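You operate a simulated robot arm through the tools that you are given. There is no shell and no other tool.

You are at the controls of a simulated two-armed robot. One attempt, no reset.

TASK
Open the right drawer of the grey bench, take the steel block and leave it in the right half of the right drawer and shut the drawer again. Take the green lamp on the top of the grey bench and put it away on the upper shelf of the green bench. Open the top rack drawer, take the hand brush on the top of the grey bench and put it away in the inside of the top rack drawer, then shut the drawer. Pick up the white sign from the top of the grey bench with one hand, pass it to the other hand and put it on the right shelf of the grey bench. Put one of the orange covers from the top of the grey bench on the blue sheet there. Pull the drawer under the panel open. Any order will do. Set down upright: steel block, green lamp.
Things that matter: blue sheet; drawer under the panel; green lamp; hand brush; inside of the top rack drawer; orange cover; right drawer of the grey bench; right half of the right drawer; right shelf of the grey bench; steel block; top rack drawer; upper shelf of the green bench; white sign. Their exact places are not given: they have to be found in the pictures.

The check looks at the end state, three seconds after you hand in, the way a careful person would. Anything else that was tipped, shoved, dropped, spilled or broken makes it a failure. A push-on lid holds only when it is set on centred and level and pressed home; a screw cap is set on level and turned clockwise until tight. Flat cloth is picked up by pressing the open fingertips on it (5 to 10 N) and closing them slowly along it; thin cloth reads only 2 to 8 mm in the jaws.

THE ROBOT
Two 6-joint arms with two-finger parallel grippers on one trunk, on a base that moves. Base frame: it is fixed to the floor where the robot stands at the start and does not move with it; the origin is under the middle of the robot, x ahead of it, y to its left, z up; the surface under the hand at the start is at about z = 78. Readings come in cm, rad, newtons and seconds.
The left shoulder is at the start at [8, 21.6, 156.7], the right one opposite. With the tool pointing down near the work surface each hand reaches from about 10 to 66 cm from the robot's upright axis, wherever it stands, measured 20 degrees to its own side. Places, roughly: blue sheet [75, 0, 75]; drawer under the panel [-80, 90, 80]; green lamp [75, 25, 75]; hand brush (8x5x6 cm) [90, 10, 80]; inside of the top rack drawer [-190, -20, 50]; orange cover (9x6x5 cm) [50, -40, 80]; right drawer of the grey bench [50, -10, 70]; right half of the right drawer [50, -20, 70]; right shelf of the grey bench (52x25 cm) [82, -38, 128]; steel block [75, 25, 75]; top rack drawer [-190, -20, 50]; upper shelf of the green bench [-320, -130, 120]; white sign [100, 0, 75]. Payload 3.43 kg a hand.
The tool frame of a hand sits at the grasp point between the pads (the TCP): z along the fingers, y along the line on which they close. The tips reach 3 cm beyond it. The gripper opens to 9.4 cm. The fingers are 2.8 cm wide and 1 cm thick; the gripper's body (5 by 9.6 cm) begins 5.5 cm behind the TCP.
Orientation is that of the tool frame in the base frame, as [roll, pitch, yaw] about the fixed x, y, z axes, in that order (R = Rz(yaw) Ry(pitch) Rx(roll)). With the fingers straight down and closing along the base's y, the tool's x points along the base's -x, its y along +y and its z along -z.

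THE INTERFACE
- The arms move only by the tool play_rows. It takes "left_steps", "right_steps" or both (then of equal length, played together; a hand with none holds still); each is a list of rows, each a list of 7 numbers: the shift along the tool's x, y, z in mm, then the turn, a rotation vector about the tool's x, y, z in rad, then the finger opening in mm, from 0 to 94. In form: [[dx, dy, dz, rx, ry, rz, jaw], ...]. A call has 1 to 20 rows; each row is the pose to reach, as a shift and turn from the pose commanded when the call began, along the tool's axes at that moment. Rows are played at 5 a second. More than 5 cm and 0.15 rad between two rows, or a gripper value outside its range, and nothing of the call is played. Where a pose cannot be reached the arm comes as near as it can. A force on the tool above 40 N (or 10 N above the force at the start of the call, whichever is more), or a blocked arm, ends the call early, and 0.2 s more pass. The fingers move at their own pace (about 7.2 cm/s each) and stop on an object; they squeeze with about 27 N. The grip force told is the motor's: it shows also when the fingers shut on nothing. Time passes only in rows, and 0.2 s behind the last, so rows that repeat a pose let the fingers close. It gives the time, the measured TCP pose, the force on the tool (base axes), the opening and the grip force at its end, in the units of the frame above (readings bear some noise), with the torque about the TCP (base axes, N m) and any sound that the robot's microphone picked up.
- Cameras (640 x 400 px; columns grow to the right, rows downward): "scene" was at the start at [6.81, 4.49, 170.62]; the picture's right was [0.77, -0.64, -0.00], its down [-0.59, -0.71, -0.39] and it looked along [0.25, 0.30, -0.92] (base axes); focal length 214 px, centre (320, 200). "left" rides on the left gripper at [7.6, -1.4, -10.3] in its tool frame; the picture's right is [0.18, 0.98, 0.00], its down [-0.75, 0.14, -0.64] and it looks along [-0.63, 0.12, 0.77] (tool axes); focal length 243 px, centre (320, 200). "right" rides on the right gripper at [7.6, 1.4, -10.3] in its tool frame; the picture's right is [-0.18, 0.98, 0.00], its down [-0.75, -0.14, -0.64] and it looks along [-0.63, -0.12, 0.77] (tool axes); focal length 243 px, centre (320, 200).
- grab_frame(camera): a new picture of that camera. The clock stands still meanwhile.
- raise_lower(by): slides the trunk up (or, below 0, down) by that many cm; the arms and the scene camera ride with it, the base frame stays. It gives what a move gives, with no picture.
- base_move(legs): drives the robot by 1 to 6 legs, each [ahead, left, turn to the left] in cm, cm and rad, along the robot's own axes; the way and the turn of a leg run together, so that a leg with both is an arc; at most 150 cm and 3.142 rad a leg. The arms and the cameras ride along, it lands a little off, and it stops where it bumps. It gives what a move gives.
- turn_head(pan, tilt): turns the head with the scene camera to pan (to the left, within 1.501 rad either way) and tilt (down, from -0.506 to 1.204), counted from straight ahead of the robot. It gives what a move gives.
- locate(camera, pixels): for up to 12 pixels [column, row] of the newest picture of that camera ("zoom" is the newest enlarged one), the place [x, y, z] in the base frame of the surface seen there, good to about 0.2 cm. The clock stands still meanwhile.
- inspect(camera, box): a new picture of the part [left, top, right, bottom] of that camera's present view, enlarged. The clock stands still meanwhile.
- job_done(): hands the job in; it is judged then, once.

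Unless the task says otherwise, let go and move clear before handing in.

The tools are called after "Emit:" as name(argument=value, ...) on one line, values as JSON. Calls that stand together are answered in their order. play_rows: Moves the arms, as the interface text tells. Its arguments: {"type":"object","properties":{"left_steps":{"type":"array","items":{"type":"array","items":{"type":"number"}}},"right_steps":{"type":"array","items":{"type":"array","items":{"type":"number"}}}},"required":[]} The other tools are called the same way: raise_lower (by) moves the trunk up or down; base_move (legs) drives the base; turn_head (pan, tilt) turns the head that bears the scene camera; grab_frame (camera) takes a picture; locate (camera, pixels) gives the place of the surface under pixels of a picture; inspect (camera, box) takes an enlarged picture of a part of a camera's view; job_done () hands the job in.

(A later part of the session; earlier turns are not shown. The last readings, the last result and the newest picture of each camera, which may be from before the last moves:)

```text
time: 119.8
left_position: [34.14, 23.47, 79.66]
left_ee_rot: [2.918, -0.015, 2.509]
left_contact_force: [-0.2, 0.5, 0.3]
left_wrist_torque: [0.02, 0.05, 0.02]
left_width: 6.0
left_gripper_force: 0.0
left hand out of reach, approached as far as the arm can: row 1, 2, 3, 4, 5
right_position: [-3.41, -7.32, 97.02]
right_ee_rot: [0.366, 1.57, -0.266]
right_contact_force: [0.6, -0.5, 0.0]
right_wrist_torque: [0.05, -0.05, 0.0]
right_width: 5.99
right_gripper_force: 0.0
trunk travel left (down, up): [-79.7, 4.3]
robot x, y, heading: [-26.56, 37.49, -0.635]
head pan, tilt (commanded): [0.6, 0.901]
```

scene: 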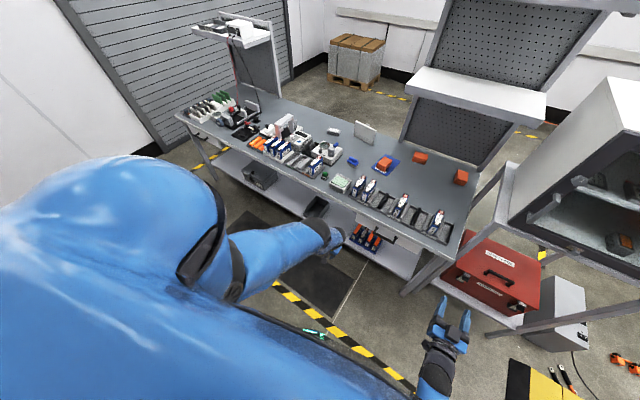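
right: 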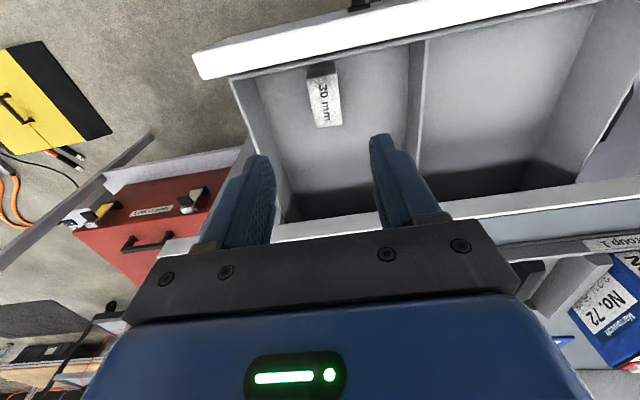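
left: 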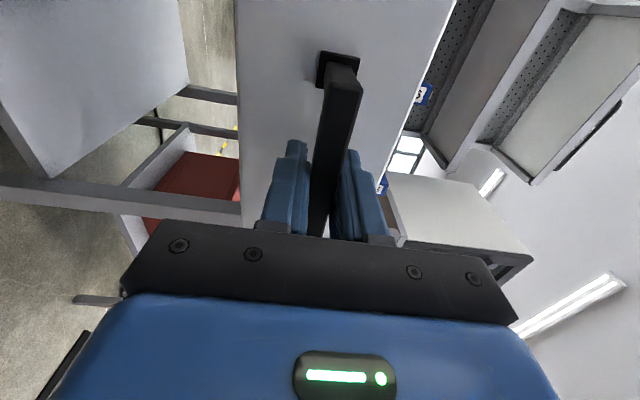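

Still on the stretch limit. Let me test which motion is free: rotate only, about the tool's x, then about y.

Emit:
play_rows(left_steps=[[0, 0, 0, 0.1, 0, 0, 60], [0, 0, 0, 0.2, 0, 0, 60], [0, 0, 0, 0.2, 0, 0, 60]])

Emit:
play_rows(left_steps=[[0, 0, 0, 0, -0.14, 0, 60], [0, 0, 0, 0, -0.28, 0, 60], [0, 0, 0, 0, -0.42, 0, 60], [0, 0, 0, 0, -0.56, 0, 60], [0, 0, 0, 0, -0.56, 0, 60]])

Emit:
grab_frame(camera="scene")

```text
time: 120.6
left_position: [34.3, 23.62, 79.55]
left_ee_rot: [2.928, -0.005, 2.503]
left_contact_force: [0.4, -0.5, 0.5]
left_wrist_torque: [0.01, -0.01, 0.0]
left_width: 6.04
left_gripper_force: 0.1
left hand out of reach, approached as far as the arm can: row 1, 2, 3
right_position: [-3.44, -7.3, 97.0]
right_ee_rot: [0.222, 1.568, -0.412]
right_contact_force: [0.0, -0.7, 0.4]
right_wrist_torque: [0.01, 0.02, 0.0]
right_width: 5.99
right_gripper_force: 0.1
trunk travel left (down, up): [-79.7, 4.3]
robot x, y, heading: [-26.57, 37.69, -0.632]
head pan, tilt (commanded): [0.6, 0.901]
```

```text
time: 121.8
left_position: [36.61, 21.85, 75.27]
left_ee_rot: [2.893, 0.542, 2.373]
left_contact_force: [0.2, -0.2, 0.3]
left_wrist_torque: [-0.02, 0.02, 0.0]
left_width: 6.03
left_gripper_force: 0.0
left hand out of reach, approached as far as the arm can: row 1, 2, 3, 4, 5
right_position: [-3.32, -7.32, 97.07]
right_ee_rot: [0.248, 1.57, -0.385]
right_contact_force: [0.7, 0.0, 0.2]
right_wrist_torque: [0.01, 0.0, -0.02]
right_width: 5.99
right_gripper_force: 0.2
trunk travel left (down, up): [-79.7, 4.3]
robot x, y, heading: [-26.51, 37.65, -0.63]
head pan, tilt (commanded): [0.6, 0.901]
```

```text
taken
```

scene: 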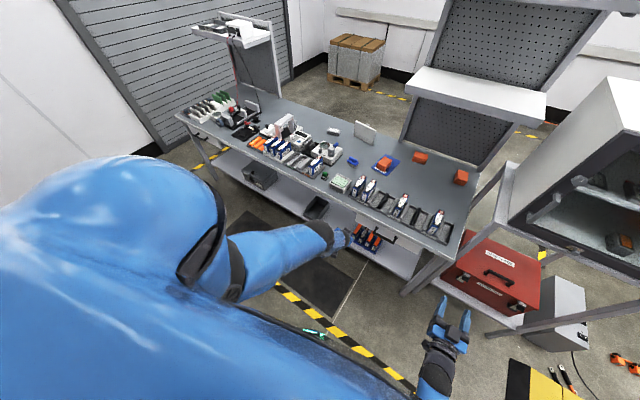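

Rotation about y just pivoted the hand on a fixed wrist. The elbow may bend in a sideways plane, so I'll try moving the hand right along the reach sphere and then inward.

Emit:
play_rows(left_steps=[[0, -25, 0, 0, 0, 0, 60], [0, -50, 0, 0, 0, 0, 60], [0, -75, 0, 0, 0, 0, 60], [0, -100, 0, 0, 0, 0, 60], [20, -120, 0, 0, 0, 0, 60], [40, -120, 0, 0, 0, 0, 60], [60, -120, 0, 0, 0, 0, 60], [80, -120, 0, 0, 0, 0, 60], [100, -120, 0, 0, 0, 0, 60]])

```text
time: 123.8
left_position: [21.69, 17.09, 70.6]
left_ee_rot: [2.891, 0.541, 2.375]
left_contact_force: [0.6, 0.2, 0.3]
left_wrist_torque: [0.04, 0.05, 0.0]
left_width: 6.01
left_gripper_force: 0.0
left hand out of reach, approached as far as the arm can: row 2, 3, 4, 5, 6, 7, 8, 9
right_position: [-3.42, -7.34, 97.03]
right_ee_rot: [0.356, 1.566, -0.277]
right_contact_force: [0.3, 0.1, -0.5]
right_wrist_torque: [0.0, -0.03, 0.02]
right_width: 6.03
right_gripper_force: 0.0
trunk travel left (down, up): [-79.7, 4.3]
robot x, y, heading: [-26.39, 37.59, -0.631]
head pan, tilt (commanded): [0.6, 0.901]
```

Still on the reach sphere. I'll pivot the hand up to horizontal about the fixed wrist, as in the drawer pose, and then try to bend the elbow from there.

Emit:
play_rows(left_steps=[[-30, 0, -5, 0, -0.13, 0, 60], [-60, 0, -12, 0, -0.26, 0, 60], [-90, 0, -22, 0, -0.39, 0, 60], [-120, 0, -35, 0, -0.52, 0, 60], [-150, 0, -52, 0, -0.65, 0, 60], [-180, 0, -75, 0, -0.78, 0, 60], [-208, 0, -100, 0, -0.91, 0, 60], [-236, 0, -131, 0, -1.03, 0, 60], [-236, 0, -131, 0, -1.03, 0, 60]])

Emit:
grab_frame(camera="scene")

```text
time: 125.8
left_position: [29.56, 4.96, 92.01]
left_ee_rot: [1.485, 1.355, 0.862]
left_contact_force: [0.5, -1.4, 3.2]
left_wrist_torque: [0.13, 0.19, 0.1]
left_width: 6.01
left_gripper_force: 0.1
left hand out of reach, approached as far as the arm can: row 2, 4, 5, 6, 7, 8, 9
right_position: [-3.44, -7.25, 97.27]
right_ee_rot: [-0.19, 1.568, -0.826]
right_contact_force: [0.2, -0.3, 0.3]
right_wrist_torque: [0.02, -0.01, 0.02]
right_width: 6.0
right_gripper_force: 0.0
trunk travel left (down, up): [-79.7, 4.3]
robot x, y, heading: [-26.36, 37.6, -0.633]
head pan, tilt (commanded): [0.6, 0.901]
```

```text
taken
```

scene: 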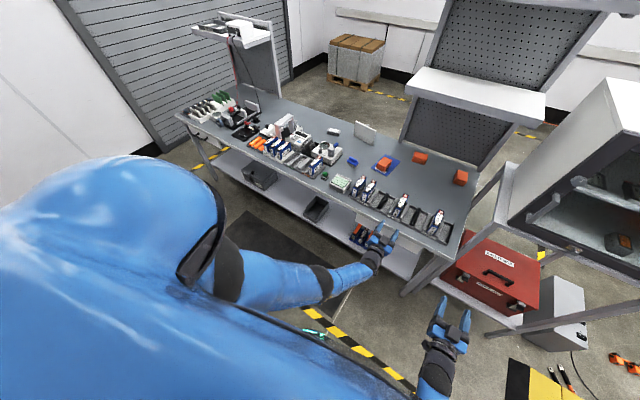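

The hand is horizontal again and the elbow ring shows at (320,280). I'll try pulling back and up from here.

Emit:
play_rows(left_steps=[[0, 10, -15, 0, 0, 0, 60], [0, 20, -30, 0, 0, 0, 60], [-10, 30, -45, 0, 0, 0, 60], [-20, 40, -60, 0, 0, 0, 60], [-30, 50, -75, 0, 0, 0, 60], [-40, 60, -90, 0, 0, 0, 60], [-50, 70, -90, 0, 0, 0, 60], [-60, 80, -90, 0, 0, 0, 60]])

Emit:
grab_frame(camera="scene")

```text
time: 127.6
left_position: [25.76, 16.19, 100.74]
left_ee_rot: [1.504, 1.357, 0.863]
left_contact_force: [-0.1, -0.6, -0.8]
left_wrist_torque: [-0.01, -0.01, 0.02]
left_width: 6.0
left_gripper_force: 0.1
right_position: [-3.36, -7.33, 97.12]
right_ee_rot: [0.199, 1.568, -0.433]
right_contact_force: [0.1, -0.7, 0.5]
right_wrist_torque: [-0.03, 0.02, 0.03]
right_width: 5.99
right_gripper_force: 0.0
trunk travel left (down, up): [-79.7, 4.3]
robot x, y, heading: [-26.58, 37.1, -0.623]
head pan, tilt (commanded): [0.6, 0.901]
```

```text
taken
```

scene: 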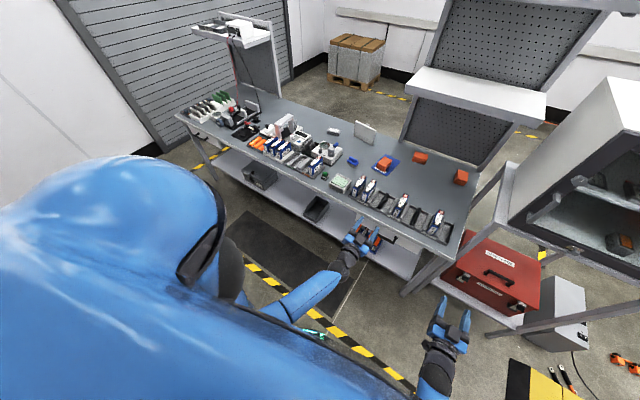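

The elbow is bent properly again. I'll move the left hand left, level it, and then tip it back to tool-down along the earlier path.

Emit:
play_rows(left_steps=[[0, 25, -8, 0, 0, -0.05, 60], [0, 50, -16, 0, 0, -0.1, 60], [0, 75, -24, 0, 0, -0.15, 60], [0, 100, -32, 0, 0, -0.214, 60], [0, 125, -40, 0, 0, -0.214, 60], [0, 150, -50, 0, 0, -0.214, 60], [0, 175, -60, 0, 0, -0.214, 60], [0, 190, -70, 0, 0, -0.214, 60], [0, 190, -70, 0, 0, -0.214, 60]])

Emit:
play_rows(left_steps=[[0, 0, -10, 0, 0.14, 0, 60], [0, 0, -20, 0, 0.28, 0, 60], [0, 0, -30, 0, 0.42, 0, 60], [0, 0, -40, 0, 0.56, 0, 60], [0, 0, -50, 0, 0.7, 0, 60], [0, 0, -60, 0, 0.84, 0, 60], [0, 0, -70, 0, 0.98, 0, 60], [0, 0, -80, 0, 1.12, 0, 60], [0, 0, -90, 0, 1.26, 0, 60], [0, 0, -100, 0, 1.4, 0, 60], [0, 0, -100, 0, 1.5, 0, 60], [0, 0, -100, 0, 1.571, 0, 60], [0, 0, -100, 0, 1.571, 0, 60]])

Emit:
grab_frame(camera="scene")

```text
time: 129.6
left_position: [31.11, 35.12, 104.59]
left_ee_rot: [-0.097, 1.557, -0.742]
left_contact_force: [0.6, -0.5, 0.0]
left_wrist_torque: [-0.01, -0.02, -0.02]
left_width: 6.0
left_gripper_force: 0.1
right_position: [-3.45, -7.31, 96.98]
right_ee_rot: [0.259, 1.568, -0.376]
right_contact_force: [-0.1, -0.1, 0.1]
right_wrist_torque: [0.0, 0.01, 0.04]
right_width: 6.0
right_gripper_force: 0.0
trunk travel left (down, up): [-79.7, 4.3]
robot x, y, heading: [-26.43, 37.55, -0.632]
head pan, tilt (commanded): [0.6, 0.901]
```

```text
time: 132.4
left_position: [23.13, 43.38, 103.16]
left_ee_rot: [-2.967, 0.198, 2.51]
left_contact_force: [0.4, 0.1, 0.4]
left_wrist_torque: [-0.01, 0.04, -0.03]
left_width: 6.0
left_gripper_force: 0.0
left hand out of reach, approached as far as the arm can: row 8, 9, 10, 11, 12, 13
right_position: [-3.42, -7.27, 97.08]
right_ee_rot: [0.17, 1.567, -0.465]
right_contact_force: [1.0, -0.5, -0.1]
right_wrist_torque: [-0.02, 0.0, -0.02]
right_width: 5.99
right_gripper_force: 0.2
trunk travel left (down, up): [-79.7, 4.3]
robot x, y, heading: [-26.41, 37.5, -0.629]
head pan, tilt (commanded): [0.6, 0.901]
```

```text
taken
```

scene: 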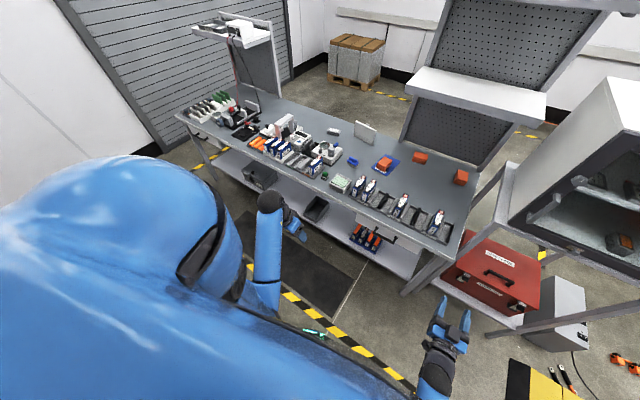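

Recovered: the left hand is nearly tool-down. I'll finish squaring while lowering 5 cm.

Emit:
play_rows(left_steps=[[0, 0, 25, -0.08, 0.09, 0, 94], [0, 0, 45, -0.175, 0.198, 0, 94], [0, 0, 45, -0.175, 0.198, 0, 94]])

Emit:
locate(camera="scene", pixels=[[357, 124], [376, 130], [356, 136], [375, 143], [366, 133], [369, 120]])

Emit:
inspect(camera="scene", box=[330, 100, 410, 150])

```text
time: 133.2
left_position: [23.42, 42.86, 100.89]
left_ee_rot: [-2.929, 0.14, 2.509]
left_contact_force: [0.2, 0.0, -0.6]
left_wrist_torque: [-0.01, -0.02, -0.01]
left_width: 9.39
left_gripper_force: 0.0
left hand out of reach, approached as far as the arm can: row 1, 2, 3
right_position: [-3.4, -7.26, 96.97]
right_ee_rot: [0.302, 1.569, -0.33]
right_contact_force: [-0.1, -0.6, 0.0]
right_wrist_torque: [-0.01, 0.03, -0.02]
right_width: 6.0
right_gripper_force: 0.1
trunk travel left (down, up): [-79.7, 4.3]
robot x, y, heading: [-26.83, 37.62, -0.635]
head pan, tilt (commanded): [0.6, 0.901]
```

```text
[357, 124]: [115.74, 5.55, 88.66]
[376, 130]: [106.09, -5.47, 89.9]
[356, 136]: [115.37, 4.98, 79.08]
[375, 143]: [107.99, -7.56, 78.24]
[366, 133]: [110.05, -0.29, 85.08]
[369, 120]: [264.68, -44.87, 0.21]
```

```text
8.00 times, centred on (370, 125) of scene
```

zoom: 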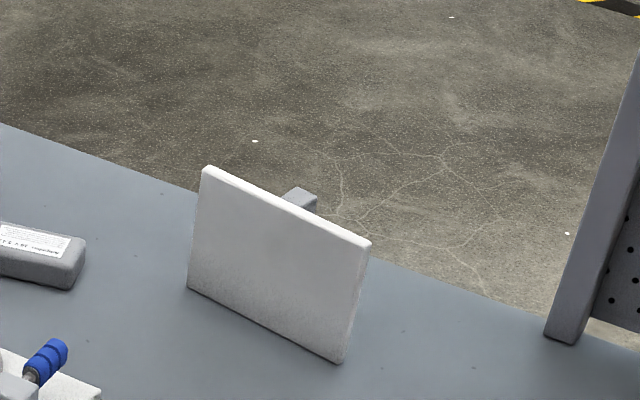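

The left hand is slightly tilted but fine. Locating the sign's corners in the zoom.

Emit:
locate(camera="zoom", pixels=[[208, 180], [362, 250], [192, 280], [340, 352], [280, 215], [268, 300], [290, 207], [300, 195], [208, 170], [368, 243]])

Emit:
play_rows(left_steps=[[0, -20, 10, -0.05, 0.05, 0, 94], [0, -40, 20, -0.1, 0.09, 0, 94], [0, -40, 40, -0.15, 0.14, 0, 94], [0, -40, 60, -0.21, 0.14, 0, 94], [0, -40, 60, -0.21, 0.14, 0, 94]])

```text
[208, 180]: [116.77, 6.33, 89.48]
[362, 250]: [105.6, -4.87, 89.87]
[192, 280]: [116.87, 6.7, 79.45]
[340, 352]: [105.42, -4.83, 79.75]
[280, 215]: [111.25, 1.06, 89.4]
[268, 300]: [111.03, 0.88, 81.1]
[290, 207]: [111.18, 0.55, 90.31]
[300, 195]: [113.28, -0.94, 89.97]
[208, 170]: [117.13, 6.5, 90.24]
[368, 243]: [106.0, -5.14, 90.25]
```

```text
time: 134.4
left_position: [21.0, 38.16, 100.12]
left_ee_rot: [-2.897, 0.078, 2.501]
left_contact_force: [-0.6, -0.3, -0.4]
left_wrist_torque: [0.0, 0.01, 0.02]
left_width: 9.38
left_gripper_force: 0.1
left hand out of reach, approached as far as the arm can: row 1, 2, 3, 4, 5
right_position: [-3.4, -7.35, 97.1]
right_ee_rot: [0.269, 1.567, -0.363]
right_contact_force: [0.3, 0.7, -0.4]
right_wrist_torque: [0.0, -0.01, 0.0]
right_width: 6.03
right_gripper_force: 0.0
trunk travel left (down, up): [-79.7, 4.3]
robot x, y, heading: [-26.44, 37.34, -0.633]
head pan, tilt (commanded): [0.6, 0.901]
```

The sign is a vertical plate 16 wide × 12 tall from (116.9,6.5) to (105.6,−4.9), with a strut behind its middle. The left arm still reports a limit, so I'll test a pure levelling turn and a pure descent separately.

Emit:
play_rows(left_steps=[[0, 0, 0, -0.08, 0, 0, 94], [0, 0, 0, -0.16, 0, 0, 94], [0, 0, 0, -0.245, 0.08, 0, 94], [0, 0, 0, -0.245, 0.08, 0, 94]])

Emit:
play_rows(left_steps=[[0, 0, 20, 0, 0, 0, 94], [0, 0, 40, 0, 0, 0, 94], [0, 0, 60, 0, 0, 0, 94], [0, 0, 60, 0, 0, 0, 94]])

Emit:
inspect(camera="scene", box=[200, 150, 400, 275])

```text
time: 135.4
left_position: [20.92, 38.21, 99.98]
left_ee_rot: [-2.898, 0.08, 2.5]
left_contact_force: [0.2, 0.5, -0.3]
left_wrist_torque: [0.0, 0.03, 0.02]
left_width: 9.42
left_gripper_force: 0.0
left hand out of reach, approached as far as the arm can: row 1, 2, 3, 4
right_position: [-3.49, -7.32, 97.03]
right_ee_rot: [0.203, 1.569, -0.428]
right_contact_force: [-0.2, -0.7, 0.1]
right_wrist_torque: [-0.01, 0.01, 0.0]
right_width: 6.01
right_gripper_force: 0.0
trunk travel left (down, up): [-79.7, 4.3]
robot x, y, heading: [-26.55, 37.7, -0.631]
head pan, tilt (commanded): [0.6, 0.901]
```

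```text
time: 136.4
left_position: [20.38, 36.52, 94.29]
left_ee_rot: [-2.882, 0.084, 2.502]
left_contact_force: [-0.3, 0.1, -0.8]
left_wrist_torque: [-0.02, -0.01, 0.0]
left_width: 9.4
left_gripper_force: 0.0
right_position: [-3.35, -7.29, 97.03]
right_ee_rot: [0.217, 1.568, -0.418]
right_contact_force: [-0.1, 0.1, 0.1]
right_wrist_torque: [-0.01, 0.02, 0.02]
right_width: 5.98
right_gripper_force: 0.0
trunk travel left (down, up): [-79.7, 4.3]
robot x, y, heading: [-26.6, 37.51, -0.631]
head pan, tilt (commanded): [0.6, 0.901]
```

```text
3.20 times, centred on (300, 212) of scene
```

zoom: 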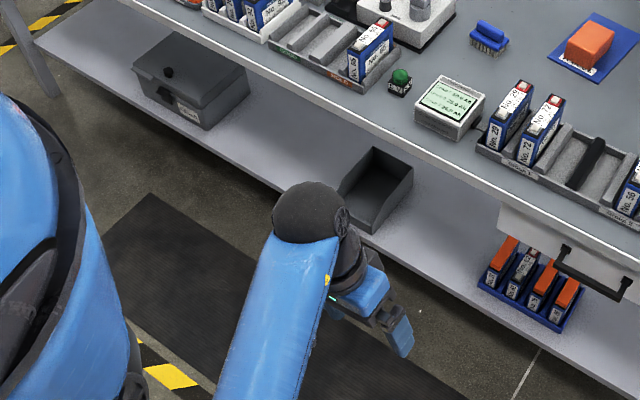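

Descent works. Now level the hand at this lower height.

Emit:
play_rows(left_steps=[[0, 0, 0, -0.06, 0.02, 0, 94], [0, 0, 0, -0.12, 0.04, 0, 94], [0, 0, 0, -0.19, 0.06, 0, 94], [0, 0, 0, -0.26, 0.084, 0, 94], [0, 0, 0, -0.26, 0.084, 0, 94]])

```text
time: 137.6
left_position: [20.37, 36.54, 94.26]
left_ee_rot: [-2.881, 0.083, 2.504]
left_contact_force: [-0.6, -1.7, -0.6]
left_wrist_torque: [0.0, -0.01, -0.02]
left_width: 9.4
left_gripper_force: 0.1
left hand out of reach, approached as far as the arm can: row 1, 2, 3, 4, 5
right_position: [-3.19, -7.29, 97.06]
right_ee_rot: [0.223, 1.568, -0.413]
right_contact_force: [0.1, 0.1, 0.4]
right_wrist_torque: [-0.02, -0.01, 0.03]
right_width: 5.99
right_gripper_force: 0.0
trunk travel left (down, up): [-79.7, 4.3]
robot x, y, heading: [-26.91, 37.28, -0.632]
head pan, tilt (commanded): [0.6, 0.901]
```

Sideways levelling is blocked here. I'll move the hand out to the roomy home area (51 ahead, 33 left, z≈92) and try levelling there.

Emit:
play_rows(left_steps=[[-25, 15, 0, 0, 0, 0, 94], [-50, 30, 0, 0, 0, 0, 94], [-75, 45, 0, 0, 0, 0, 94], [-100, 60, 0, 0, 0, 0, 94], [-125, 75, 0, 0, 0, 0, 94], [-150, 75, 0, 0, 0, 0, 94], [-150, 75, 0, 0, 0, 0, 94]])

Emit:
play_rows(left_steps=[[0, 0, 0, -0.06, 0.02, 0, 94], [0, 0, 0, -0.12, 0.04, 0, 94], [0, 0, 0, -0.19, 0.06, 0, 94], [0, 0, 0, -0.26, 0.084, 0, 94], [0, 0, 0, -0.26, 0.084, 0, 94]])

Emit:
grab_frame(camera="scene")

```text
time: 139.2
left_position: [36.86, 33.55, 93.43]
left_ee_rot: [-2.874, 0.085, 2.505]
left_contact_force: [0.2, 0.0, 0.2]
left_wrist_torque: [-0.01, 0.0, 0.01]
left_width: 9.4
left_gripper_force: 0.0
right_position: [-3.37, -7.23, 97.02]
right_ee_rot: [0.262, 1.567, -0.371]
right_contact_force: [0.2, 0.3, -0.6]
right_wrist_torque: [0.04, 0.01, -0.01]
right_width: 6.01
right_gripper_force: 0.1
trunk travel left (down, up): [-79.7, 4.3]
robot x, y, heading: [-26.37, 37.14, -0.631]
head pan, tilt (commanded): [0.6, 0.901]
```

```text
time: 140.4
left_position: [36.84, 33.53, 93.43]
left_ee_rot: [-2.872, 0.084, 2.505]
left_contact_force: [-0.5, 0.0, 0.2]
left_wrist_torque: [-0.02, -0.01, -0.03]
left_width: 9.38
left_gripper_force: 0.1
left hand out of reach, approached as far as the arm can: row 1, 2, 3, 4, 5
right_position: [-3.34, -7.2, 96.98]
right_ee_rot: [0.234, 1.568, -0.4]
right_contact_force: [1.0, -0.3, 0.1]
right_wrist_torque: [-0.02, 0.01, -0.01]
right_width: 6.0
right_gripper_force: 0.0
trunk travel left (down, up): [-79.7, 4.3]
robot x, y, heading: [-26.37, 36.84, -0.632]
head pan, tilt (commanded): [0.6, 0.901]
```

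```text
taken
```

scene: 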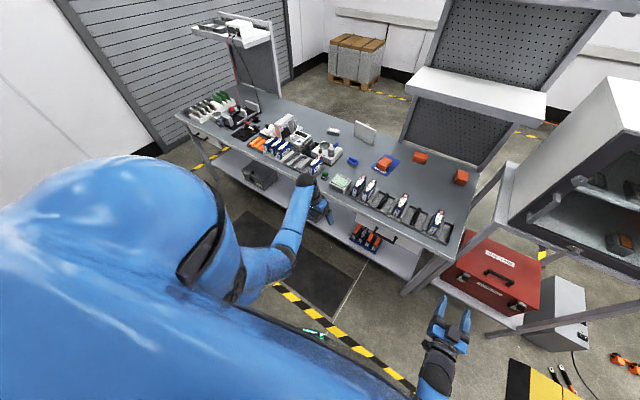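

Translation works, only the sideways tilt is locked. I'll probe: small positive x-turn, then a yaw turn.

Emit:
play_rows(left_steps=[[0, 0, 0, 0.1, 0, 0, 94], [0, 0, 0, 0.2, 0, 0, 94], [0, 0, 0, 0.2, 0, 0, 94]])

Emit:
play_rows(left_steps=[[0, 0, 0, 0, 0, 0.14, 94], [0, 0, 0, 0, 0, 0.28, 94], [0, 0, 0, 0, 0, 0.42, 94], [0, 0, 0, 0, 0, 0.56, 94], [0, 0, 0, 0, 0, 0.56, 94]])

```text
time: 141.2
left_position: [36.82, 33.44, 93.48]
left_ee_rot: [-2.672, 0.084, 2.505]
left_contact_force: [0.2, -0.1, -0.2]
left_wrist_torque: [0.0, 0.02, 0.02]
left_width: 9.38
left_gripper_force: 0.1
right_position: [-3.28, -7.29, 96.93]
right_ee_rot: [0.296, 1.566, -0.335]
right_contact_force: [-0.5, -0.4, -0.4]
right_wrist_torque: [-0.01, 0.02, 0.0]
right_width: 6.01
right_gripper_force: 0.0
trunk travel left (down, up): [-79.7, 4.3]
robot x, y, heading: [-26.92, 37.44, -0.628]
head pan, tilt (commanded): [0.6, 0.901]
```

```text
time: 142.4
left_position: [36.87, 33.37, 93.56]
left_ee_rot: [-2.783, 0.32, 1.98]
left_contact_force: [0.2, 0.7, -0.2]
left_wrist_torque: [0.0, 0.01, 0.0]
left_width: 9.43
left_gripper_force: 0.0
right_position: [-3.34, -7.19, 97.14]
right_ee_rot: [0.202, 1.57, -0.433]
right_contact_force: [0.1, 0.0, -0.6]
right_wrist_torque: [0.01, 0.01, 0.01]
right_width: 6.01
right_gripper_force: 0.0
trunk travel left (down, up): [-79.7, 4.3]
robot x, y, heading: [-26.23, 37.52, -0.626]
head pan, tilt (commanded): [0.6, 0.901]
```

The tilt lock looks like a wrist joint on the wrong branch (limit near 2.87 rad). I'll unwind it: swing the hand sideways about the wrist, then through straight-ahead, then down. First undo the yaw and swing the fingers to the right.

Emit:
play_rows(left_steps=[[0, 0, 0, 0, 0, -0.14, 94], [0, 0, 0, 0, 0, -0.28, 94], [0, 0, 0, 0, 0, -0.42, 94], [0, 0, 0, 0, 0, -0.56, 94], [0, 0, 0, 0, 0, -0.56, 94]])

Emit:
play_rows(left_steps=[[0, -38.4, -2.6, 0.1375, 0, 0, 94], [0, -76, -10.5, 0.275, 0, 0, 94], [0, -112.3, -23.5, 0.4125, 0, 0, 94], [0, -146.4, -41.3, 0.55, 0, 0, 94], [0, -177.7, -63.6, 0.6875, 0, 0, 94], [0, -205.7, -90, 0.825, 0, 0, 94], [0, -229.8, -120, 0.9625, 0, 0, 94], [0, -249.5, -153, 1.1, 0, 0, 94], [0, -249.5, -153, 1.1, 0, 0, 94]])

Emit:
grab_frame(camera="scene")

```text
time: 143.6
left_position: [36.87, 33.4, 93.5]
left_ee_rot: [-2.673, 0.085, 2.505]
left_contact_force: [0.1, -0.1, 0.2]
left_wrist_torque: [0.05, -0.01, 0.06]
left_width: 9.42
left_gripper_force: 0.0
right_position: [-3.35, -7.26, 97.11]
right_ee_rot: [0.212, 1.57, -0.421]
right_contact_force: [0.1, -0.7, 1.0]
right_wrist_torque: [0.01, 0.0, -0.01]
right_width: 6.02
right_gripper_force: 0.0
trunk travel left (down, up): [-79.7, 4.3]
robot x, y, heading: [-26.9, 37.28, -0.631]
head pan, tilt (commanded): [0.6, 0.901]
```

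```text
time: 145.6
left_position: [30.41, 21.21, 111.08]
left_ee_rot: [-1.571, 0.087, 2.503]
left_contact_force: [-0.6, 0.2, 1.3]
left_wrist_torque: [-0.02, -0.03, 0.01]
left_width: 9.41
left_gripper_force: 0.0
left hand out of reach, approached as far as the arm can: row 5, 6, 7, 8, 9
right_position: [-3.44, -7.36, 96.97]
right_ee_rot: [0.177, 1.568, -0.456]
right_contact_force: [0.6, 1.0, 0.1]
right_wrist_torque: [-0.02, 0.01, 0.01]
right_width: 6.02
right_gripper_force: 0.0
trunk travel left (down, up): [-79.7, 4.3]
robot x, y, heading: [-26.63, 37.19, -0.629]
head pan, tilt (commanded): [0.6, 0.901]
```

```text
taken
```

scene: 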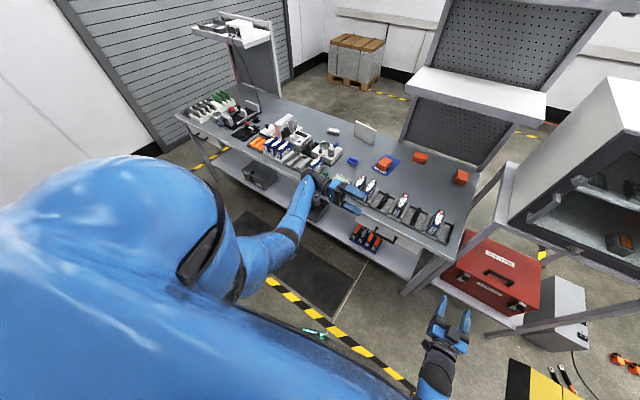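

The fingers now point right. Next I'll swing them about the vertical to straight ahead, drawing the wrist inward a bit.

Emit:
play_rows(left_steps=[[-32.6, 0, 6.2, 0, -0.143, 0, 94], [-64.4, 0, 6.8, 0, -0.286, 0, 94], [-94.4, 0, 2, 0, -0.428, 0, 94], [-122.2, 0, -8, 0, -0.571, 0, 94], [-147, 0, -22.9, 0, -0.714, 0, 94], [-168, 0, -42.2, 0, -0.857, 0, 94], [-184.7, 0, -65.1, 0, -1.0, 0, 94], [-196.5, 0, -90.9, 0, -1.142, 0, 94], [-203.2, 0, -119.2, 0, -1.285, 0, 94], [-204.4, 0, -149.3, 0, -1.428, 0, 94], [-200, 0, -180, 0, -1.571, 0, 94], [-200, 0, -180, 0, -1.571, 0, 94]])

Emit:
grab_frame(camera="scene")

```text
time: 148.2
left_position: [57.03, 23.83, 112.96]
left_ee_rot: [-1.487, 0.002, -2.205]
left_contact_force: [0.0, -0.3, -0.6]
left_wrist_torque: [0.0, 0.04, -0.01]
left_width: 9.42
left_gripper_force: 0.0
left hand out of reach, approached as far as the arm can: row 2, 3
right_position: [-3.31, -7.29, 97.02]
right_ee_rot: [0.233, 1.568, -0.402]
right_contact_force: [0.9, -0.5, -0.6]
right_wrist_torque: [0.01, 0.01, 0.0]
right_width: 6.0
right_gripper_force: 0.1
trunk travel left (down, up): [-79.7, 4.3]
robot x, y, heading: [-26.57, 37.66, -0.633]
head pan, tilt (commanded): [0.6, 0.901]
```

```text
taken
```

scene: 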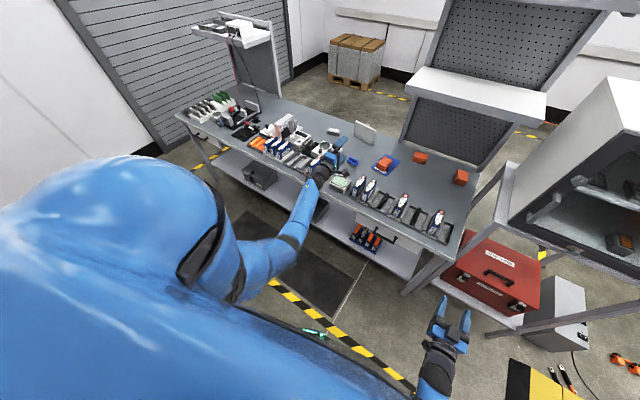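

The fingers point ahead. Continue the swing to the left.

Emit:
play_rows(left_steps=[[-39.9, 0, -2.9, 0, -0.143, 0, 94], [-79, 0, -11.4, 0, -0.286, 0, 94], [-116.2, 0, -25.3, 0, -0.428, 0, 94], [-151.3, 0, -44.4, 0, -0.571, 0, 94], [-183.4, 0, -68.4, 0, -0.714, 0, 94], [-211.6, 0, -96.7, 0, -0.857, 0, 94], [-235.6, 0, -128.7, 0, -1.0, 0, 94], [-254.7, 0, -163.6, 0, -1.142, 0, 94], [-268.7, 0, -201, 0, -1.285, 0, 94], [-277.1, 0, -240.2, 0, -1.428, 0, 94], [-280, 0, -280, 0, -1.571, 0, 94], [-280, 0, -280, 0, -1.571, 0, 94]])

Emit:
grab_frame(camera="scene")

```text
time: 150.8
left_position: [51.12, 62.84, 110.76]
left_ee_rot: [-1.568, -0.086, -0.636]
left_contact_force: [0.1, -0.1, 0.3]
left_wrist_torque: [-0.03, -0.01, 0.0]
left_width: 9.39
left_gripper_force: 0.2
right_position: [-3.41, -7.27, 97.1]
right_ee_rot: [0.227, 1.57, -0.405]
right_contact_force: [0.4, -0.8, 0.3]
right_wrist_torque: [0.0, -0.01, 0.01]
right_width: 5.99
right_gripper_force: 0.1
trunk travel left (down, up): [-79.7, 4.3]
robot x, y, heading: [-26.42, 37.6, -0.628]
head pan, tilt (commanded): [0.6, 0.901]
```

```text
taken
```

scene: 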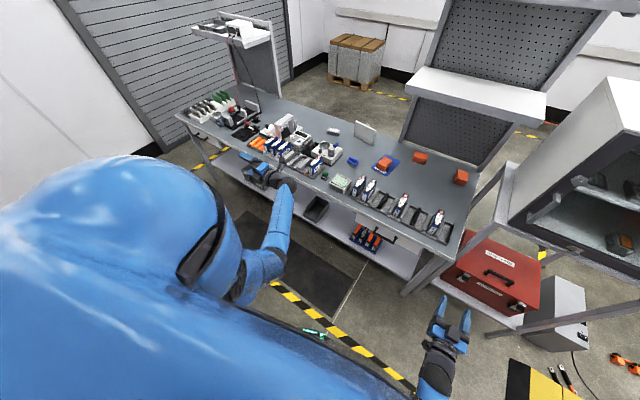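

Now the fingers point left. Final part: swing down about the forearm axis.

Emit:
play_rows(left_steps=[[0, 39.9, -2.9, -0.143, 0, 0, 94], [0, 79, -11.4, -0.286, 0, 0, 94], [0, 116.2, -25.3, -0.428, 0, 0, 94], [0, 151.3, -44.4, -0.571, 0, 0, 94], [0, 183.4, -68.4, -0.714, 0, 0, 94], [0, 211.6, -96.7, -0.857, 0, 0, 94], [0, 235.6, -128.7, -1.0, 0, 0, 94], [0, 254.7, -163.6, -1.142, 0, 0, 94], [0, 268.7, -201, -1.285, 0, 0, 94], [0, 277.1, -240.2, -1.428, 0, 0, 94], [0, 280, -280, -1.571, 0, 0, 94], [0, 280, -280, -1.571, 0, 0, 94]])

Emit:
grab_frame(camera="scene")

```text
time: 153.4
left_position: [39.98, 37.4, 75.81]
left_ee_rot: [-2.927, -0.074, -0.639]
left_contact_force: [-11.8, 3.8, -10.0]
left_wrist_torque: [-0.23, -1.08, -0.22]
left_width: 9.39
left_gripper_force: 0.1
left hand out of reach, approached as far as the arm can: row 9, 10, 11, 12
right_position: [-3.02, -7.38, 96.87]
right_ee_rot: [1.587, 1.569, 0.955]
right_contact_force: [0.3, -0.3, 0.2]
right_wrist_torque: [-0.02, -0.05, -0.02]
right_width: 5.98
right_gripper_force: 0.0
trunk travel left (down, up): [-79.7, 4.3]
robot x, y, heading: [-26.58, 37.69, -0.63]
head pan, tilt (commanded): [0.6, 0.901]
```

```text
taken
```

scene: 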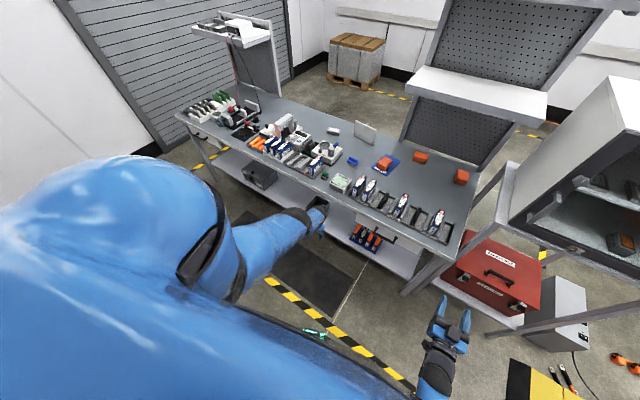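

The reading shows about 15 N at the left hand; let me check if that persists with a still row.

Emit:
play_rows(left_steps=[[0, 0, 0, 0, 0, 0, 94], [0, 0, 0, 0, 0, 0, 94]])

Emit:
inspect(camera="scene", box=[200, 150, 400, 275])

Emit:
grab_frame(camera="left")

```text
time: 154.0
left_position: [40.08, 37.3, 76.0]
left_ee_rot: [-2.927, -0.075, -0.638]
left_contact_force: [-0.2, -0.3, 0.3]
left_wrist_torque: [0.0, 0.01, -0.03]
left_width: 9.37
left_gripper_force: 0.1
right_position: [-3.3, -7.24, 96.97]
right_ee_rot: [0.247, 1.569, -0.386]
right_contact_force: [0.2, -0.4, 0.9]
right_wrist_torque: [-0.01, -0.01, 0.0]
right_width: 6.0
right_gripper_force: 0.0
trunk travel left (down, up): [-79.7, 4.3]
robot x, y, heading: [-26.69, 37.34, -0.627]
head pan, tilt (commanded): [0.6, 0.901]
```

```text
3.20 times, centred on (300, 212) of scene
```

zoom: 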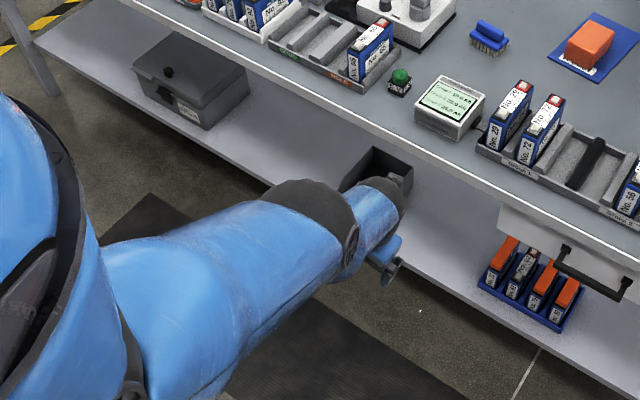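

```text
taken
```

left: 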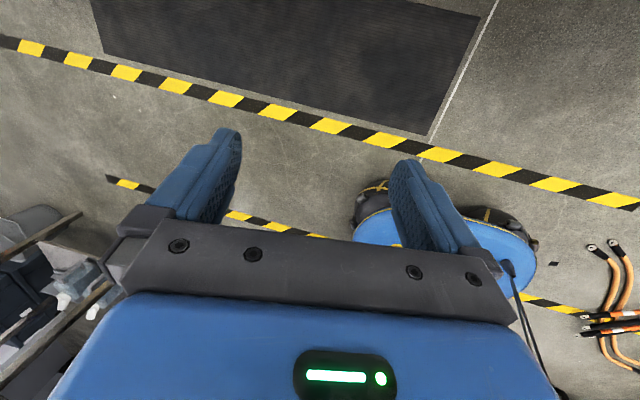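

The transient force is gone, but the left wrist locked again just short of vertical. Its horizontal poses work, so I'll change roles: the right hand will pick the sign from above, the left will take it horizontally. First swing the left hand back out to point left.

Emit:
play_rows(left_steps=[[-6, -44.4, -9, 0.1358, 0, 0, 60], [-12, -88.1, -23.1, 0.2716, 0, 0, 60], [-18, -130.4, -42.1, 0.4074, 0, 0, 60], [-24, -170.7, -65.9, 0.5432, 0, 0, 60], [-30, -208.3, -94.1, 0.679, 0, 0, 60], [-36, -242.7, -126.3, 0.8148, 0, 0, 60], [-42, -273.4, -162.1, 0.9506, 0, 0, 60], [-48, -299.8, -200.8, 1.0864, 0, 0, 60], [-54, -321.7, -241.9, 1.2222, 0, 0, 60], [-60, -338.7, -284.9, 1.358, 0, 0, 60], [-60, -338.7, -284.9, 1.358, 0, 0, 60]])

Emit:
grab_frame(camera="scene")

```text
time: 156.4
left_position: [57.0, 62.87, 102.9]
left_ee_rot: [-1.568, -0.074, -0.638]
left_contact_force: [0.1, -0.2, -0.4]
left_wrist_torque: [-0.06, -0.01, -0.02]
left_width: 6.01
left_gripper_force: 0.1
left hand out of reach, approached as far as the arm can: row 1, 2, 3, 4, 5, 6, 7, 8, 9, 10, 11
right_position: [-3.27, -7.3, 97.06]
right_ee_rot: [0.245, 1.568, -0.387]
right_contact_force: [-0.4, -0.1, -0.6]
right_wrist_torque: [0.01, -0.02, -0.01]
right_width: 5.98
right_gripper_force: 0.2
trunk travel left (down, up): [-79.7, 4.3]
robot x, y, heading: [-26.15, 37.36, -0.629]
head pan, tilt (commanded): [0.6, 0.901]
```

```text
taken
```

scene: 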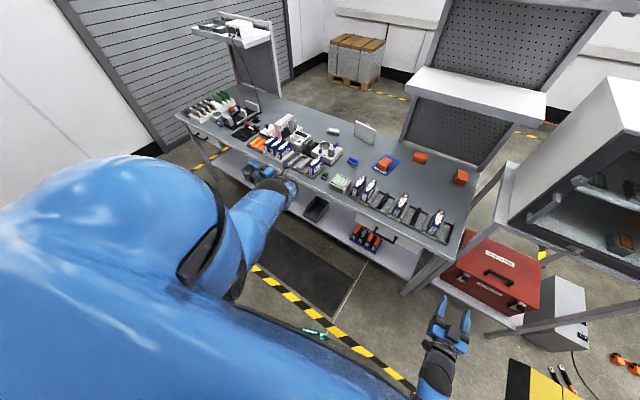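

Now swing from left to ahead while drawing the wrist inward so the elbow bends again.

Emit:
play_rows(left_steps=[[29, -7.3, -10.2, 0, 0.143, 0, 60], [57.2, -14.5, -25.9, 0, 0.286, 0, 60], [83.5, -21.8, -47.1, 0, 0.428, 0, 60], [107.7, -29.1, -73.5, 0, 0.571, 0, 60], [128.9, -36.4, -104.8, 0, 0.714, 0, 60], [146.2, -43.6, -140.3, 0, 0.857, 0, 60], [159.3, -50.9, -179.6, 0, 1.0, 0, 60], [167.5, -58.2, -221.8, 0, 1.142, 0, 60], [170.6, -65.4, -266.4, 0, 1.285, 0, 60], [168.1, -72.7, -312.9, 0, 1.428, 0, 60], [160, -80, -360, 0, 1.571, 0, 60], [160, -80, -360, 0, 1.571, 0, 60]])

Emit:
grab_frame(camera="scene")

```text
time: 159.0
left_position: [56.34, 23.51, 101.26]
left_ee_rot: [-1.495, 0.002, -2.211]
left_contact_force: [-0.3, 0.1, -0.1]
left_wrist_torque: [-0.02, 0.0, -0.01]
left_width: 6.02
left_gripper_force: 0.1
left hand out of reach, approached as far as the arm can: row 1, 2, 3, 4, 5, 6, 7, 8, 9, 10, 11, 12
right_position: [-3.37, -7.31, 97.04]
right_ee_rot: [0.203, 1.569, -0.43]
right_contact_force: [-0.4, 0.0, -0.2]
right_wrist_torque: [-0.03, 0.0, 0.02]
right_width: 5.97
right_gripper_force: 0.0
trunk travel left (down, up): [-79.7, 4.3]
robot x, y, heading: [-26.79, 37.74, -0.628]
head pan, tilt (commanded): [0.6, 0.901]
```

```text
taken
```

scene: 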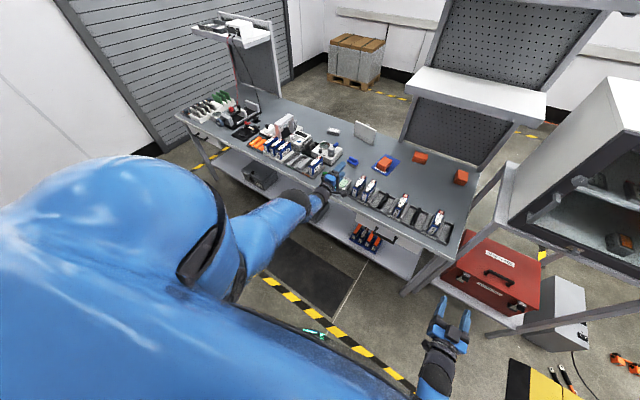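

Pointing ahead again (x right, y down). I'll roll it +90° to the level side-to-side closing and pull back and up.

Emit:
play_rows(left_steps=[[8, -4, -6, 0, 0, 0.143, 60], [16, -8, -12, 0, 0, 0.286, 60], [24, -12, -18, 0, 0, 0.428, 60], [32, -16, -24, 0, 0, 0.571, 60], [40, -20, -30, 0, 0, 0.714, 60], [48, -24, -36, 0, 0, 0.857, 60], [56, -28, -42, 0, 0, 1.0, 60], [64, -32, -48, 0, 0, 1.142, 60], [72, -36, -54, 0, 0, 1.285, 60], [80, -40, -60, 0, 0, 1.428, 60], [80, -40, -70, 0, 0, 1.571, 60], [80, -40, -80, 0, 0, 1.571, 60]])

Emit:
play_rows(left_steps=[[-10, 0, -15, 0, 0, 0, 60], [-20, 0, -30, 0, 0, 0, 60], [-30, 0, -45, 0, 0, 0, 60], [-40, 0, -60, 0, 0, 0, 60], [-50, 0, -75, 0, 0, 0, 60], [-50, 0, -90, 0, 0, 0, 60], [-50, 0, -90, 0, 0, 0, 60]])

Emit:
grab_frame(camera="scene")

```text
time: 161.6
left_position: [48.46, 18.03, 99.85]
left_ee_rot: [-0.417, 1.508, -1.131]
left_contact_force: [-0.4, 0.4, 1.4]
left_wrist_torque: [0.1, 0.06, -0.02]
left_width: 5.99
left_gripper_force: 0.0
left hand out of reach, approached as far as the arm can: row 1, 2, 3, 4, 5, 6, 7, 8, 9, 10, 11, 12
right_position: [-3.48, -7.17, 97.13]
right_ee_rot: [0.108, 1.565, -0.527]
right_contact_force: [-1.0, 0.7, 0.7]
right_wrist_torque: [0.01, 0.02, -0.01]
right_width: 6.01
right_gripper_force: 0.0
trunk travel left (down, up): [-79.7, 4.3]
robot x, y, heading: [-26.35, 37.45, -0.63]
head pan, tilt (commanded): [0.6, 0.901]
```

```text
time: 163.2
left_position: [41.75, 24.1, 104.08]
left_ee_rot: [-0.422, 1.505, -1.137]
left_contact_force: [0.0, -1.1, 0.3]
left_wrist_torque: [0.0, 0.03, 0.03]
left_width: 6.01
left_gripper_force: 0.0
right_position: [-3.2, -7.24, 97.04]
right_ee_rot: [0.265, 1.568, -0.37]
right_contact_force: [-1.2, -0.1, -0.4]
right_wrist_torque: [0.01, 0.03, 0.01]
right_width: 5.99
right_gripper_force: 0.0
trunk travel left (down, up): [-79.7, 4.3]
robot x, y, heading: [-26.36, 37.73, -0.625]
head pan, tilt (commanded): [0.6, 0.901]
```

```text
taken
```

scene: 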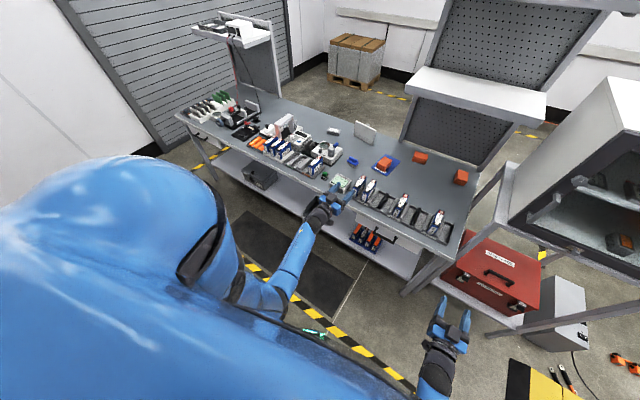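

The left elbow is bent properly and the hand points ahead. Now I'll return the right hand to tool-down by reversing its earlier move.

Emit:
play_rows(right_steps=[[0, 0, -10, 0, 0.143, 0, 94], [0, 0, -20, 0, 0.286, 0, 94], [0, 0, -30, 0, 0.428, 0, 94], [0, 0, -40, 0, 0.571, 0, 94], [0, 0, -50, 0, 0.714, 0, 94], [0, 0, -60, 0, 0.857, 0, 94], [0, 0, -70, 0, 1.0, 0, 94], [0, 0, -80, 0, 1.142, 0, 94], [0, 0, -90, 0, 1.285, 0, 94], [0, 0, -100, 0, 1.428, 0, 94], [5, 0, -105, 0, 1.571, 0, 94], [5, 0, -105, 0, 1.571, 0, 94]])

```text
time: 165.8
left_position: [41.65, 24.08, 104.15]
left_ee_rot: [-0.41, 1.506, -1.124]
left_contact_force: [0.4, 0.1, 0.4]
left_wrist_torque: [-0.02, -0.03, 0.0]
left_width: 6.01
left_gripper_force: 0.1
right_position: [-11.68, -2.15, 100.74]
right_ee_rot: [2.891, 0.054, 2.507]
right_contact_force: [0.0, -0.3, 0.2]
right_wrist_torque: [0.03, 0.05, 0.03]
right_width: 9.4
right_gripper_force: 0.1
right hand out of reach, approached as far as the arm can: row 2, 3, 4, 5, 6, 7, 8, 9, 10, 11, 12
trunk travel left (down, up): [-79.7, 4.3]
robot x, y, heading: [-26.51, 37.72, -0.631]
head pan, tilt (commanded): [0.6, 0.901]
```

The right wrist got into the same wrong branch (tips 0.25 rad left of vertical). I'll unwind it fully: swing the fingers left and up about the forearm axis, then pitch forward over the top and down.

Emit:
play_rows(right_steps=[[-5, 40.3, 1.1, -0.1445, 0, 0, 94], [-10, 79.8, -3.6, -0.289, 0, 0, 94], [-15, 117.6, -13.9, -0.4335, 0, 0, 94], [-20, 153, -29.5, -0.578, 0, 0, 94], [-25, 185.2, -50, -0.7225, 0, 0, 94], [-30, 213.5, -74.8, -0.867, 0, 0, 94], [-35, 237.3, -103.4, -1.0115, 0, 0, 94], [-40, 256.2, -135, -1.156, 0, 0, 94], [-45, 269.8, -169, -1.3005, 0, 0, 94], [-50, 277.7, -204.3, -1.445, 0, 0, 94], [-55, 280, -240.3, -1.5895, 0, 0, 94], [-60, 276.4, -276.6, -1.734, 0, 0, 94], [-65, 267.1, -311.9, -1.8785, 0, 0, 94], [-70, 252.2, -345.7, -2.023, 0, 0, 94], [-75, 231.8, -377, -2.1675, 0, 0, 94], [-80, 206.7, -404.9, -2.312, 0, 0, 94], [-85, 177.2, -428.8, -2.4565, 0, 0, 94], [-90, 144, -448.2, -2.601, 0, 0, 94], [-95, 107.7, -462.4, -2.7455, 0, 0, 94], [-100, 69.3, -471.3, -2.89, 0, 0, 94]])

Emit:
turn_head(pan=-0.3, tilt=0.7)

Emit:
grab_frame(camera="scene")

```text
time: 170.0
left_position: [41.61, 24.01, 104.24]
left_ee_rot: [-0.405, 1.506, -1.119]
left_contact_force: [-0.8, 0.3, 0.3]
left_wrist_torque: [-0.02, -0.01, 0.05]
left_width: 6.0
left_gripper_force: 0.1
right_position: [-4.33, -4.52, 149.1]
right_ee_rot: [-0.055, 0.044, 2.466]
right_contact_force: [0.3, -0.5, 0.4]
right_wrist_torque: [-0.01, -0.01, -0.01]
right_width: 9.41
right_gripper_force: 0.0
right hand out of reach, approached as far as the arm can: row 1, 2, 3, 4, 5, 6, 7, 8, 9, 10, 11, 12, 13, 14, 15, 16, 17, 18, 19, 20
trunk travel left (down, up): [-79.7, 4.3]
robot x, y, heading: [-26.87, 37.41, -0.628]
head pan, tilt (commanded): [0.6, 0.901]
```

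```text
time: 171.2
left_position: [41.77, 24.07, 104.1]
left_ee_rot: [-0.417, 1.507, -1.13]
left_contact_force: [-0.1, 0.6, -0.3]
left_wrist_torque: [0.03, 0.02, -0.01]
left_width: 6.01
left_gripper_force: 0.1
right_position: [-4.22, -4.34, 149.09]
right_ee_rot: [-0.05, 0.043, 2.464]
right_contact_force: [-0.1, 0.1, 0.1]
right_wrist_torque: [0.01, 0.0, -0.01]
right_width: 9.41
right_gripper_force: 0.2
trunk travel left (down, up): [-79.7, 4.3]
robot x, y, heading: [-26.49, 37.39, -0.63]
head pan, tilt (commanded): [-0.3, 0.7]
```

```text
taken
```

scene: 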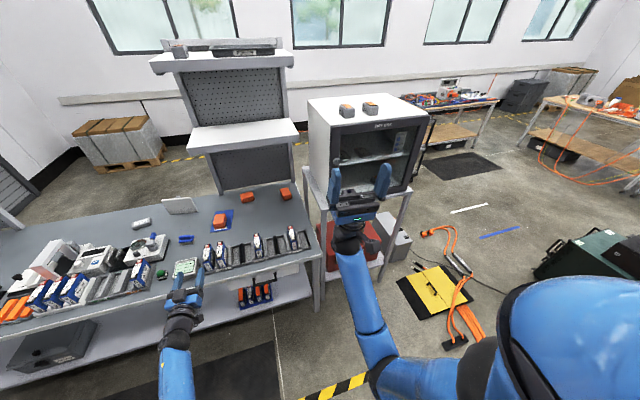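

The right hand now points straight up. I'll trim the small misalignment, then pitch forward to ahead in the arm's plane.

Emit:
play_rows(right_steps=[[0, 0, 0, 0.05, -0.043, 0.048, 94], [0, 0, 0, 0.05, -0.043, 0.048, 94]])

Emit:
play_rows(right_steps=[[-39.9, 0, -2.9, 0, -0.143, 0, 94], [-79, 0, -11.4, 0, -0.286, 0, 94], [-116.2, 0, -25.3, 0, -0.428, 0, 94], [-151.3, 0, -44.4, 0, -0.571, 0, 94], [-183.4, 0, -68.4, 0, -0.714, 0, 94], [-211.6, 0, -96.7, 0, -0.857, 0, 94], [-235.6, 0, -128.7, 0, -1.0, 0, 94], [-254.7, 0, -163.6, 0, -1.142, 0, 94], [-268.7, 0, -201, 0, -1.285, 0, 94], [-277.1, 0, -240.2, 0, -1.428, 0, 94], [-280, 0, -280, 0, -1.571, 0, 94], [-280, 0, -280, 0, -1.571, 0, 94]])

Emit:
grab_frame(camera="scene")

```text
time: 171.8
left_position: [41.7, 24.16, 104.1]
left_ee_rot: [-0.418, 1.506, -1.132]
left_contact_force: [0.2, -0.7, 0.6]
left_wrist_torque: [-0.01, 0.01, 0.0]
left_width: 5.98
left_gripper_force: 0.0
right_position: [-3.07, -2.21, 149.45]
right_ee_rot: [-0.019, 0.001, 2.505]
right_contact_force: [1.1, 0.1, 0.3]
right_wrist_torque: [0.0, 0.01, 0.0]
right_width: 9.42
right_gripper_force: 0.0
right hand out of reach, approached as far as the arm can: row 1, 2
trunk travel left (down, up): [-79.7, 4.3]
robot x, y, heading: [-26.52, 37.59, -0.63]
head pan, tilt (commanded): [-0.3, 0.7]
```

```text
time: 174.4
left_position: [41.62, 24.15, 104.19]
left_ee_rot: [-0.418, 1.506, -1.129]
left_contact_force: [0.6, -0.6, 0.7]
left_wrist_torque: [0.02, -0.01, 0.04]
left_width: 6.0
left_gripper_force: 0.1
right_position: [20.56, -17.82, 121.54]
right_ee_rot: [-0.081, -1.568, 2.589]
right_contact_force: [0.8, 0.0, 0.0]
right_wrist_torque: [0.01, -0.01, 0.03]
right_width: 9.45
right_gripper_force: 0.0
right hand out of reach, approached as far as the arm can: row 11, 12
trunk travel left (down, up): [-79.7, 4.3]
robot x, y, heading: [-26.74, 37.2, -0.63]
head pan, tilt (commanded): [-0.3, 0.7]
```

```text
taken
```

scene: 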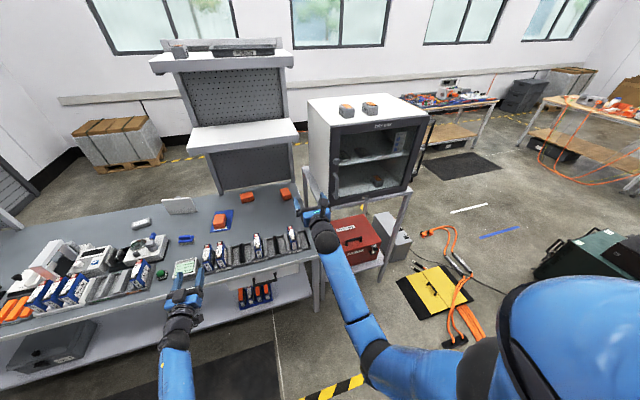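

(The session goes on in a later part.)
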